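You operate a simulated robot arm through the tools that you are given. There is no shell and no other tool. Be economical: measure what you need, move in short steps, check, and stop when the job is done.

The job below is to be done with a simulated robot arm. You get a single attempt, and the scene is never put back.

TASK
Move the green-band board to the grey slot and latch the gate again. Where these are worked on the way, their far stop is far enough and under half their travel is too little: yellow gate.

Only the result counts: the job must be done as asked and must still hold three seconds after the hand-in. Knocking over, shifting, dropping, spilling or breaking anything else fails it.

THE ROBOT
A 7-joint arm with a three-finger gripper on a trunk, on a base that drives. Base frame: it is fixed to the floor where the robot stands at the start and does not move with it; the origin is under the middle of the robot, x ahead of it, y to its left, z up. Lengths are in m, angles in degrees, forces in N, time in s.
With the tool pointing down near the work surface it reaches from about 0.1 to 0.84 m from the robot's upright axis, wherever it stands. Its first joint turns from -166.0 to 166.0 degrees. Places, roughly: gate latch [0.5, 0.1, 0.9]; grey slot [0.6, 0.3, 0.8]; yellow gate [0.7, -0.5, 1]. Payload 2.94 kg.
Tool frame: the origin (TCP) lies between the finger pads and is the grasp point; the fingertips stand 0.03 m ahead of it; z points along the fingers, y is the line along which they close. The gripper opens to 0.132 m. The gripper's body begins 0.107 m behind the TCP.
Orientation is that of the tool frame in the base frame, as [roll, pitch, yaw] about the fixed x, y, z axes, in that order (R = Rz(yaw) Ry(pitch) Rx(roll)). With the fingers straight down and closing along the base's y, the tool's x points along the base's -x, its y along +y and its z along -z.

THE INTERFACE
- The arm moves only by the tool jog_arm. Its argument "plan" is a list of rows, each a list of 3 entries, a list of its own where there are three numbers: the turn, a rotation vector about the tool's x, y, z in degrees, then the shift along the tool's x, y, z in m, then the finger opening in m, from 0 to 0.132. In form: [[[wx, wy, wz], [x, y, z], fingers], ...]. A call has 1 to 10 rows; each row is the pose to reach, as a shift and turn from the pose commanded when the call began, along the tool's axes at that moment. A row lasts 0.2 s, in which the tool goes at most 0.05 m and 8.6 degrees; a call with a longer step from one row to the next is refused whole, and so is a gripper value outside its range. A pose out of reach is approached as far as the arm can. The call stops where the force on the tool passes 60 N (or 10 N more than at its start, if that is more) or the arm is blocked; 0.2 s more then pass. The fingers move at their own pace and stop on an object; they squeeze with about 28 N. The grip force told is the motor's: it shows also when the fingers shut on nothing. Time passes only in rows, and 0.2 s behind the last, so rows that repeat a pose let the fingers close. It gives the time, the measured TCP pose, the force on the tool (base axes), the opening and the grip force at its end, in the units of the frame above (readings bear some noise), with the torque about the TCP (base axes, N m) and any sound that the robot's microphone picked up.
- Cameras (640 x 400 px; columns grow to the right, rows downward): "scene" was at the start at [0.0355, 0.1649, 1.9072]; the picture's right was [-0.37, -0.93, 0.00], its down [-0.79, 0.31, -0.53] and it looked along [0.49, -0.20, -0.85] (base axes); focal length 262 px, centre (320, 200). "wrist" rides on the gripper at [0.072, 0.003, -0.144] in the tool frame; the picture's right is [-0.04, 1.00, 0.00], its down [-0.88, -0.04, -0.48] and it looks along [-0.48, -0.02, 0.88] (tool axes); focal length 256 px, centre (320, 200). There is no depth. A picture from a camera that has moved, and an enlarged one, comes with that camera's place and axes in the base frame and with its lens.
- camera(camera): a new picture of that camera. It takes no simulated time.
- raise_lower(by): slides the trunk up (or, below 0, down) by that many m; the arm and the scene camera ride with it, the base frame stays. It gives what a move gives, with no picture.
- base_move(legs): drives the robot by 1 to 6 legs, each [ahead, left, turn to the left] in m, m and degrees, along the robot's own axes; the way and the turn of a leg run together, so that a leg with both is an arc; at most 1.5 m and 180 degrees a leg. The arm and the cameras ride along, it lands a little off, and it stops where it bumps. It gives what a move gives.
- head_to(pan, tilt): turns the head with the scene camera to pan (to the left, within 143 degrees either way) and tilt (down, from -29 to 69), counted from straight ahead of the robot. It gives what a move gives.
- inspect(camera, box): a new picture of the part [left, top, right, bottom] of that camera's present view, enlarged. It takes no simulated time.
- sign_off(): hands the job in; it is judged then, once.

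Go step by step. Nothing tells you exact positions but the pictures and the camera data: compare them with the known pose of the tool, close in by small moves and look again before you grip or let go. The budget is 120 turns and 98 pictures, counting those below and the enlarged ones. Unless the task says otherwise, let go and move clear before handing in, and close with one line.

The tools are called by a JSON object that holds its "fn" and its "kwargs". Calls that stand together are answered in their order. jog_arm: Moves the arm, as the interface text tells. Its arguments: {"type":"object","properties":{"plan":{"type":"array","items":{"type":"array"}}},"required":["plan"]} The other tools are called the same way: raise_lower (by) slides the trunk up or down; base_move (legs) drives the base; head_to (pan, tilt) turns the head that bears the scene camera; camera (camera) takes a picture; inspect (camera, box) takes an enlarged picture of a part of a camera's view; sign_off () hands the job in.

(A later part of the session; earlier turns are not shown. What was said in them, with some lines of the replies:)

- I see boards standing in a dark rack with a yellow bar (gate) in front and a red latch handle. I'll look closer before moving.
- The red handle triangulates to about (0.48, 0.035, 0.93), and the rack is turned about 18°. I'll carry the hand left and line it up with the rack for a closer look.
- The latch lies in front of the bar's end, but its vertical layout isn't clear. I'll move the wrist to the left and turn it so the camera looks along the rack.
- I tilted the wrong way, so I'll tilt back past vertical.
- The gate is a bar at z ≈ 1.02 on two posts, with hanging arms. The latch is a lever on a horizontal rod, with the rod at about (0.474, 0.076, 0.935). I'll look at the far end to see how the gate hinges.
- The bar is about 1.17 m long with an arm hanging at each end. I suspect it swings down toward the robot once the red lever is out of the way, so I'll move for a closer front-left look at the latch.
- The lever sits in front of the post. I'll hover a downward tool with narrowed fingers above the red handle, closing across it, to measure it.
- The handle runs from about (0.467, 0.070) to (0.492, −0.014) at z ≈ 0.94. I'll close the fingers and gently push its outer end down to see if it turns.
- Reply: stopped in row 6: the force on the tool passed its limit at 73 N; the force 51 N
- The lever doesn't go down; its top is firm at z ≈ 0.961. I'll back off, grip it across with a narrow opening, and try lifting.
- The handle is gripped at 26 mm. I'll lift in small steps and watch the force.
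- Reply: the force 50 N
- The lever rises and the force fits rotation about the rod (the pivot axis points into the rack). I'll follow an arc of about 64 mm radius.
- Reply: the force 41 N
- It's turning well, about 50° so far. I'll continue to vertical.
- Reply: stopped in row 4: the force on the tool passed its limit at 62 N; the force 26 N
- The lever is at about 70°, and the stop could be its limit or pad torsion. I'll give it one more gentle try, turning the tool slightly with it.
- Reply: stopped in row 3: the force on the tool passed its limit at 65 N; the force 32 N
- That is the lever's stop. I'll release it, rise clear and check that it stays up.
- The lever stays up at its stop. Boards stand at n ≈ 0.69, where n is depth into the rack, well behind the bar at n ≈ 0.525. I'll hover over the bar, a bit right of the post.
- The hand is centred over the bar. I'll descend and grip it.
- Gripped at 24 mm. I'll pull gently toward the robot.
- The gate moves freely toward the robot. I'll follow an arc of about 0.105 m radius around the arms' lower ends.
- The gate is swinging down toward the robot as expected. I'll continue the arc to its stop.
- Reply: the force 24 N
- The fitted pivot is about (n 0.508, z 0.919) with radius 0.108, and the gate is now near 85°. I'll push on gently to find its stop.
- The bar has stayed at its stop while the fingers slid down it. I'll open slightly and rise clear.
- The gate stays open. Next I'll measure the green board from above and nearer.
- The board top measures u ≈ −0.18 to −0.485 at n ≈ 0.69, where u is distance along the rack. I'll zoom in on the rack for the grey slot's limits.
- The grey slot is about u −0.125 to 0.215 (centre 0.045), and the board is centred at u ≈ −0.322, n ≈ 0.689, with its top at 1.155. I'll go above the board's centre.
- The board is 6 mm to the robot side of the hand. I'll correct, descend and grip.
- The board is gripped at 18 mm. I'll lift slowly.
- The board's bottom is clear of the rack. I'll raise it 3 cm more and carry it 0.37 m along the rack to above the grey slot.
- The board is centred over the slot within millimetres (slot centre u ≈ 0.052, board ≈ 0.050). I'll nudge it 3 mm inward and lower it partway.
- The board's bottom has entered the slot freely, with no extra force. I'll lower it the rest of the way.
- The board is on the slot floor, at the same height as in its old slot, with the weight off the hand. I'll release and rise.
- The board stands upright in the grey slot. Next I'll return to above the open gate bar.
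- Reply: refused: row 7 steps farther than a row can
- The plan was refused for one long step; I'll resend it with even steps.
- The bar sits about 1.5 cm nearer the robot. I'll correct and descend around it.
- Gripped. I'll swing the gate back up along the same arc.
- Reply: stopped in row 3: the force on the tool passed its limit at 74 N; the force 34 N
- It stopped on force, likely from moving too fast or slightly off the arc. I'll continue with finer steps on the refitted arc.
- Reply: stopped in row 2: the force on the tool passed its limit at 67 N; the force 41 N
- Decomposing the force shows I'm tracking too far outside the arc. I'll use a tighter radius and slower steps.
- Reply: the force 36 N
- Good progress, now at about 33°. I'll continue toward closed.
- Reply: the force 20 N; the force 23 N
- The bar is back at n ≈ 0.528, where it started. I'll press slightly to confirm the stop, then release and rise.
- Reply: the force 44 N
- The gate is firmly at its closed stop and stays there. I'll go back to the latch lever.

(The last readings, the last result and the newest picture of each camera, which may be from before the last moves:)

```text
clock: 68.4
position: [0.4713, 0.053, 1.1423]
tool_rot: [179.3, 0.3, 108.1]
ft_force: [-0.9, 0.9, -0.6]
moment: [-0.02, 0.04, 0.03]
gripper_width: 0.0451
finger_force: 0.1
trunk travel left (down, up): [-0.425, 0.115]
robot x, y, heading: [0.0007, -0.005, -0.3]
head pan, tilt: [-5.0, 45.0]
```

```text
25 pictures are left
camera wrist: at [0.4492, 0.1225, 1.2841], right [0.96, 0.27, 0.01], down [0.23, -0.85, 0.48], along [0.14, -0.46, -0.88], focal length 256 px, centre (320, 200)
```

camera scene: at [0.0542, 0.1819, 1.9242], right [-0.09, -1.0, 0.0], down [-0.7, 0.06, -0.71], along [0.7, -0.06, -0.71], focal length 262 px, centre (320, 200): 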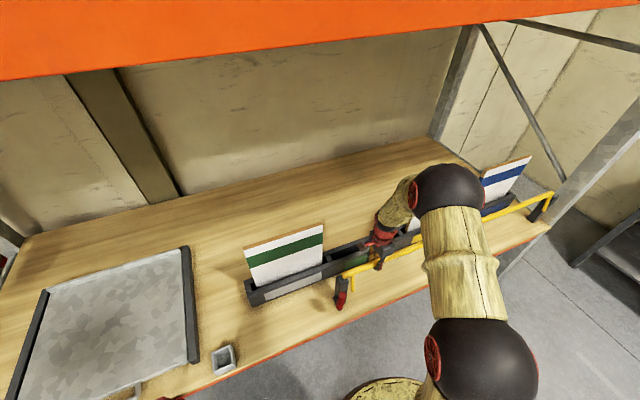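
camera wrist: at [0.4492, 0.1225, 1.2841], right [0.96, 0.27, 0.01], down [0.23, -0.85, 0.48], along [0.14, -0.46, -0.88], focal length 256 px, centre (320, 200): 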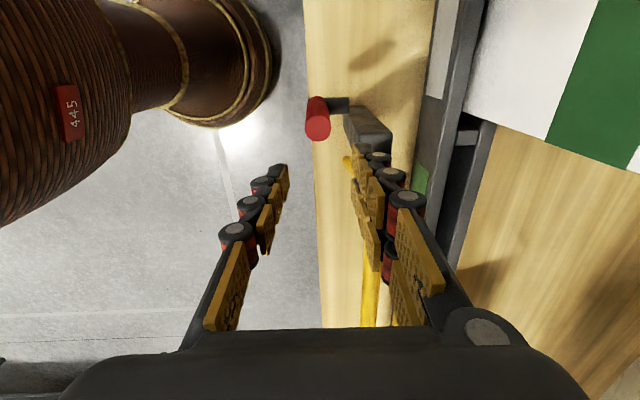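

The lever is near vertical at u ≈ −0.077. I'll place closed fingers on its left side and push it over to the right and down to latch.

{"fn": "jog_arm", "kwargs": {"plan": [[[0, 0, 0], [0.028, 0, 0], 0.0], [[0, 0, 0], [0.055, 0, 0], 0.0], [[0, 0, 0], [0.055, 0, 0], 0.0], [[0, 0, 0], [0.055, 0, 0.045], 0.0], [[0, 0, 0], [0.055, 0, 0.092], 0.0]]}}

{"fn": "camera", "kwargs": {"camera": "wrist"}}

```text
clock: 69.6
position: [0.4571, 0.1048, 1.0482]
tool_rot: [179.2, 0.3, 108.1]
ft_force: [1.3, -0.2, -0.1]
moment: [0.03, 0.03, -0.01]
gripper_width: 0.0001
finger_force: 27.8
trunk travel left (down, up): [-0.425, 0.115]
robot x, y, heading: [0.002, 0.0019, -0.0]
head pan, tilt: [-5.0, 45.0]
```

```text
24 pictures are left
camera wrist: at [0.4356, 0.1742, 1.1897], right [0.96, 0.27, 0.01], down [0.23, -0.85, 0.48], along [0.14, -0.46, -0.88], focal length 256 px, centre (320, 200)
```

wrist: 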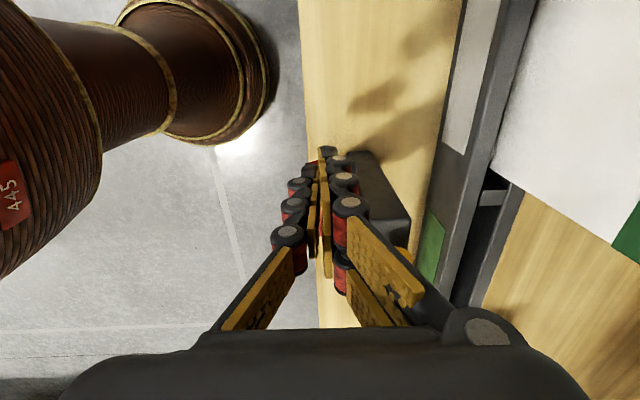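

{"fn": "jog_arm", "kwargs": {"plan": [[[0, 0, 0], [-0.015, 0, 0], 0.0], [[0, 0, 0], [-0.03, 0, 0], 0.0], [[0, 0, 0], [-0.039, 0, 0.002], 0.0], [[0, 0, 0], [-0.048, 0, 0.004], 0.0], [[0, 0, 0], [-0.057, 0, 0.008], 0.0], [[0, 0, 0], [-0.065, 0, 0.0125], 0.0]]}}

{"fn": "camera", "kwargs": {"camera": "wrist"}}

{"fn": "inspect", "kwargs": {"camera": "scene", "box": [290, 220, 410, 330]}}

```text
clock: 71.0
position: [0.4742, 0.0405, 1.0354]
tool_rot: [179.3, 0.3, 108.0]
ft_force: [-0.2, -0.2, 1.1]
moment: [0.0, -0.02, -0.02]
gripper_width: 0.0001
finger_force: 28.2
trunk travel left (down, up): [-0.425, 0.115]
robot x, y, heading: [-0.0006, -0.0023, -0.1]
head pan, tilt: [-5.0, 45.0]
```

```text
23 pictures are left
camera wrist: at [0.4538, 0.111, 1.1784], right [0.96, 0.27, 0.01], down [0.23, -0.85, 0.48], along [0.14, -0.46, -0.88], focal length 256 px, centre (320, 200)
```

wrist: 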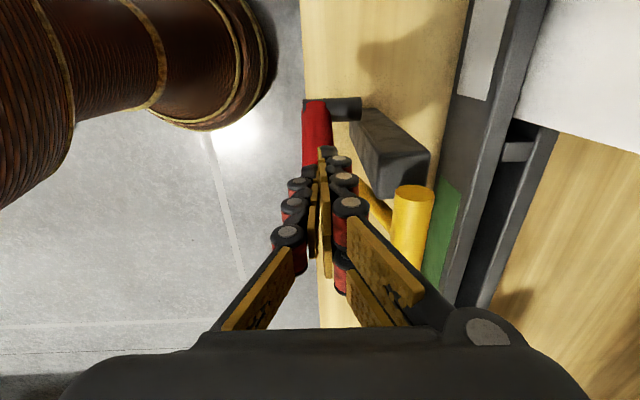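

```text
3.64 times, centred on (350, 275) of scene
camera zoom: at [0.0538, 0.1829, 1.9242], right [-0.09, -1.0, 0.0], down [-0.7, 0.06, -0.71], along [0.7, -0.06, -0.71], focal length 952 px, centre (211, -73)
```

zoom: 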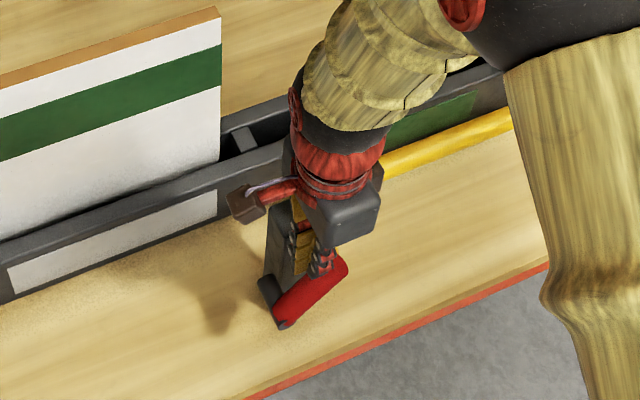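

The lever is following. I'll continue pushing down to its latched stop.

{"fn": "jog_arm", "kwargs": {"plan": [[[0, 0, 0], [-0.007, 0, 0.006], 0.0], [[0, 0, 0], [-0.0136, 0, 0.0125], 0.0], [[0, 0, 0], [-0.019, 0, 0.02], 0.0], [[0, 0, 0], [-0.0238, 0, 0.028], 0.0], [[0, 0, 0], [-0.0275, 0, 0.037], 0.0], [[0, 0, 0], [-0.0295, 0, 0.0455], 0.0], [[0, 0, 0], [-0.0295, 0, 0.05], 0.0], [[0, 0, 0], [-0.0295, 0, 0.054], 0.0]]}}

{"fn": "camera", "kwargs": {"camera": "wrist"}}

```text
clock: 73.0
position: [0.4907, 0.0143, 0.9879]
tool_rot: [178.5, 0.5, 108.1]
ft_force: [-4.3, 5.8, 26.0]
moment: [-0.18, 0.09, -0.07]
gripper_width: 0.006
finger_force: 28.0
trunk travel left (down, up): [-0.425, 0.115]
robot x, y, heading: [0.003, -0.0009, -0.1]
head pan, tilt: [-5.0, 45.0]
stopped in row 8: the force on the tool passed its limit at 61 N (the readings are from after the stop); the commanded pose is now the measured one
```

```text
21 pictures are left
camera wrist: at [0.4683, 0.0839, 1.1301], right [0.96, 0.27, 0.02], down [0.22, -0.85, 0.48], along [0.15, -0.46, -0.88], focal length 256 px, centre (320, 200)
```

wrist: 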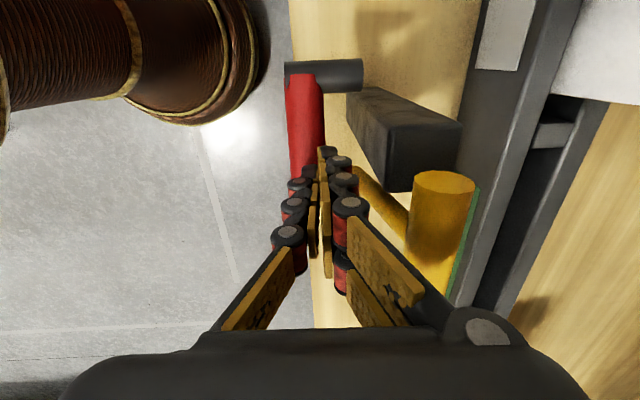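

It's pressed to a firm stop at the same height as at the start. I'll rise clear and verify.

{"fn": "jog_arm", "kwargs": {"plan": [[[0, 0, 0], [0, -0.004, -0.03], 0.0], [[0, 0, 0], [0, -0.004, -0.07], 0.0], [[0, 0, 0], [0, -0.004, -0.115], 0.0], [[0, 0, 0], [0.03, -0.03, -0.14], 0.0], [[0, 0, 0], [0.06, -0.06, -0.16], 0.0], [[0, 0, 0], [0.06, -0.1, -0.18], 0.0]]}}

{"fn": "camera", "kwargs": {"camera": "wrist"}}

{"fn": "camera", "kwargs": {"camera": "scene"}}

{"fn": "inspect", "kwargs": {"camera": "scene", "box": [230, 200, 410, 330]}}

```text
clock: 74.4
position: [0.3703, 0.0405, 1.1657]
tool_rot: [178.7, 0.6, 108.0]
ft_force: [0.1, 0.1, 0.0]
moment: [0.03, -0.03, 0.04]
gripper_width: 0.0001
finger_force: 29.1
trunk travel left (down, up): [-0.425, 0.115]
robot x, y, heading: [0.0003, -0.0007, -0.3]
head pan, tilt: [-5.0, 45.0]
```

```text
20 pictures are left
camera wrist: at [0.3478, 0.1112, 1.3069], right [0.96, 0.27, 0.02], down [0.22, -0.85, 0.48], along [0.15, -0.46, -0.88], focal length 256 px, centre (320, 200)
```

wrist: 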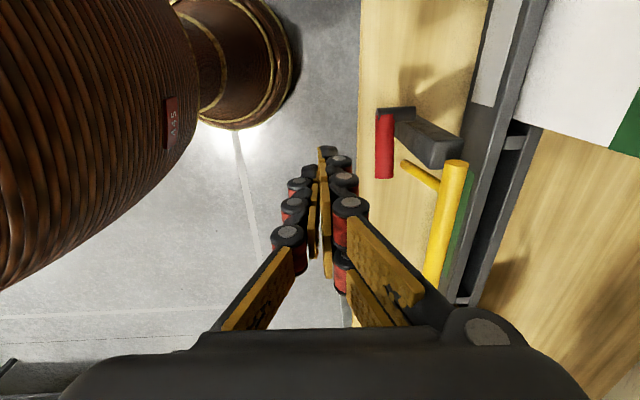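

```text
19 pictures are left
camera scene: at [0.051, 0.1823, 1.9243], right [-0.09, -1.0, 0.0], down [-0.7, 0.06, -0.71], along [0.7, -0.06, -0.71], focal length 262 px, centre (320, 200)
```

scene: 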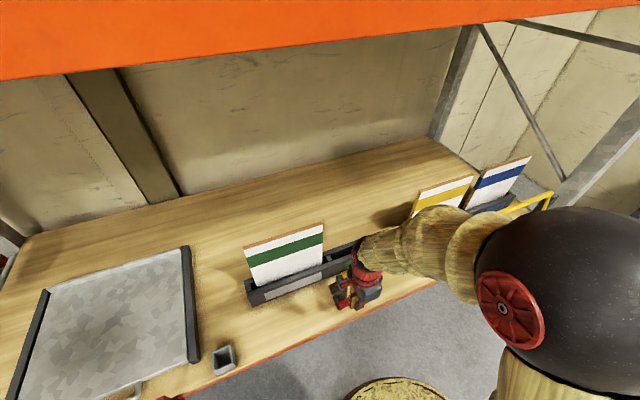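

```text
3.08 times, centred on (320, 265) of scene
camera zoom: at [0.051, 0.1823, 1.9243], right [-0.09, -1.0, 0.0], down [-0.7, 0.06, -0.71], along [0.7, -0.06, -0.71], focal length 806 px, centre (320, 0)
```

zoom: 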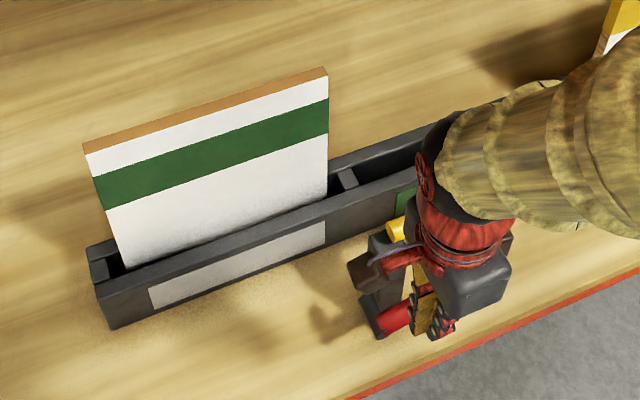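

The green board stands in the grey slot, the gate is at its closed stop and the lever is level in its latched position. The hand is clear, so I'm handing in.

{"fn": "sign_off", "kwargs": {}}

```text
The job is handed in.
```

I moved the green-band board to the grey slot, closed the yellow gate against its stop, and latched it again.
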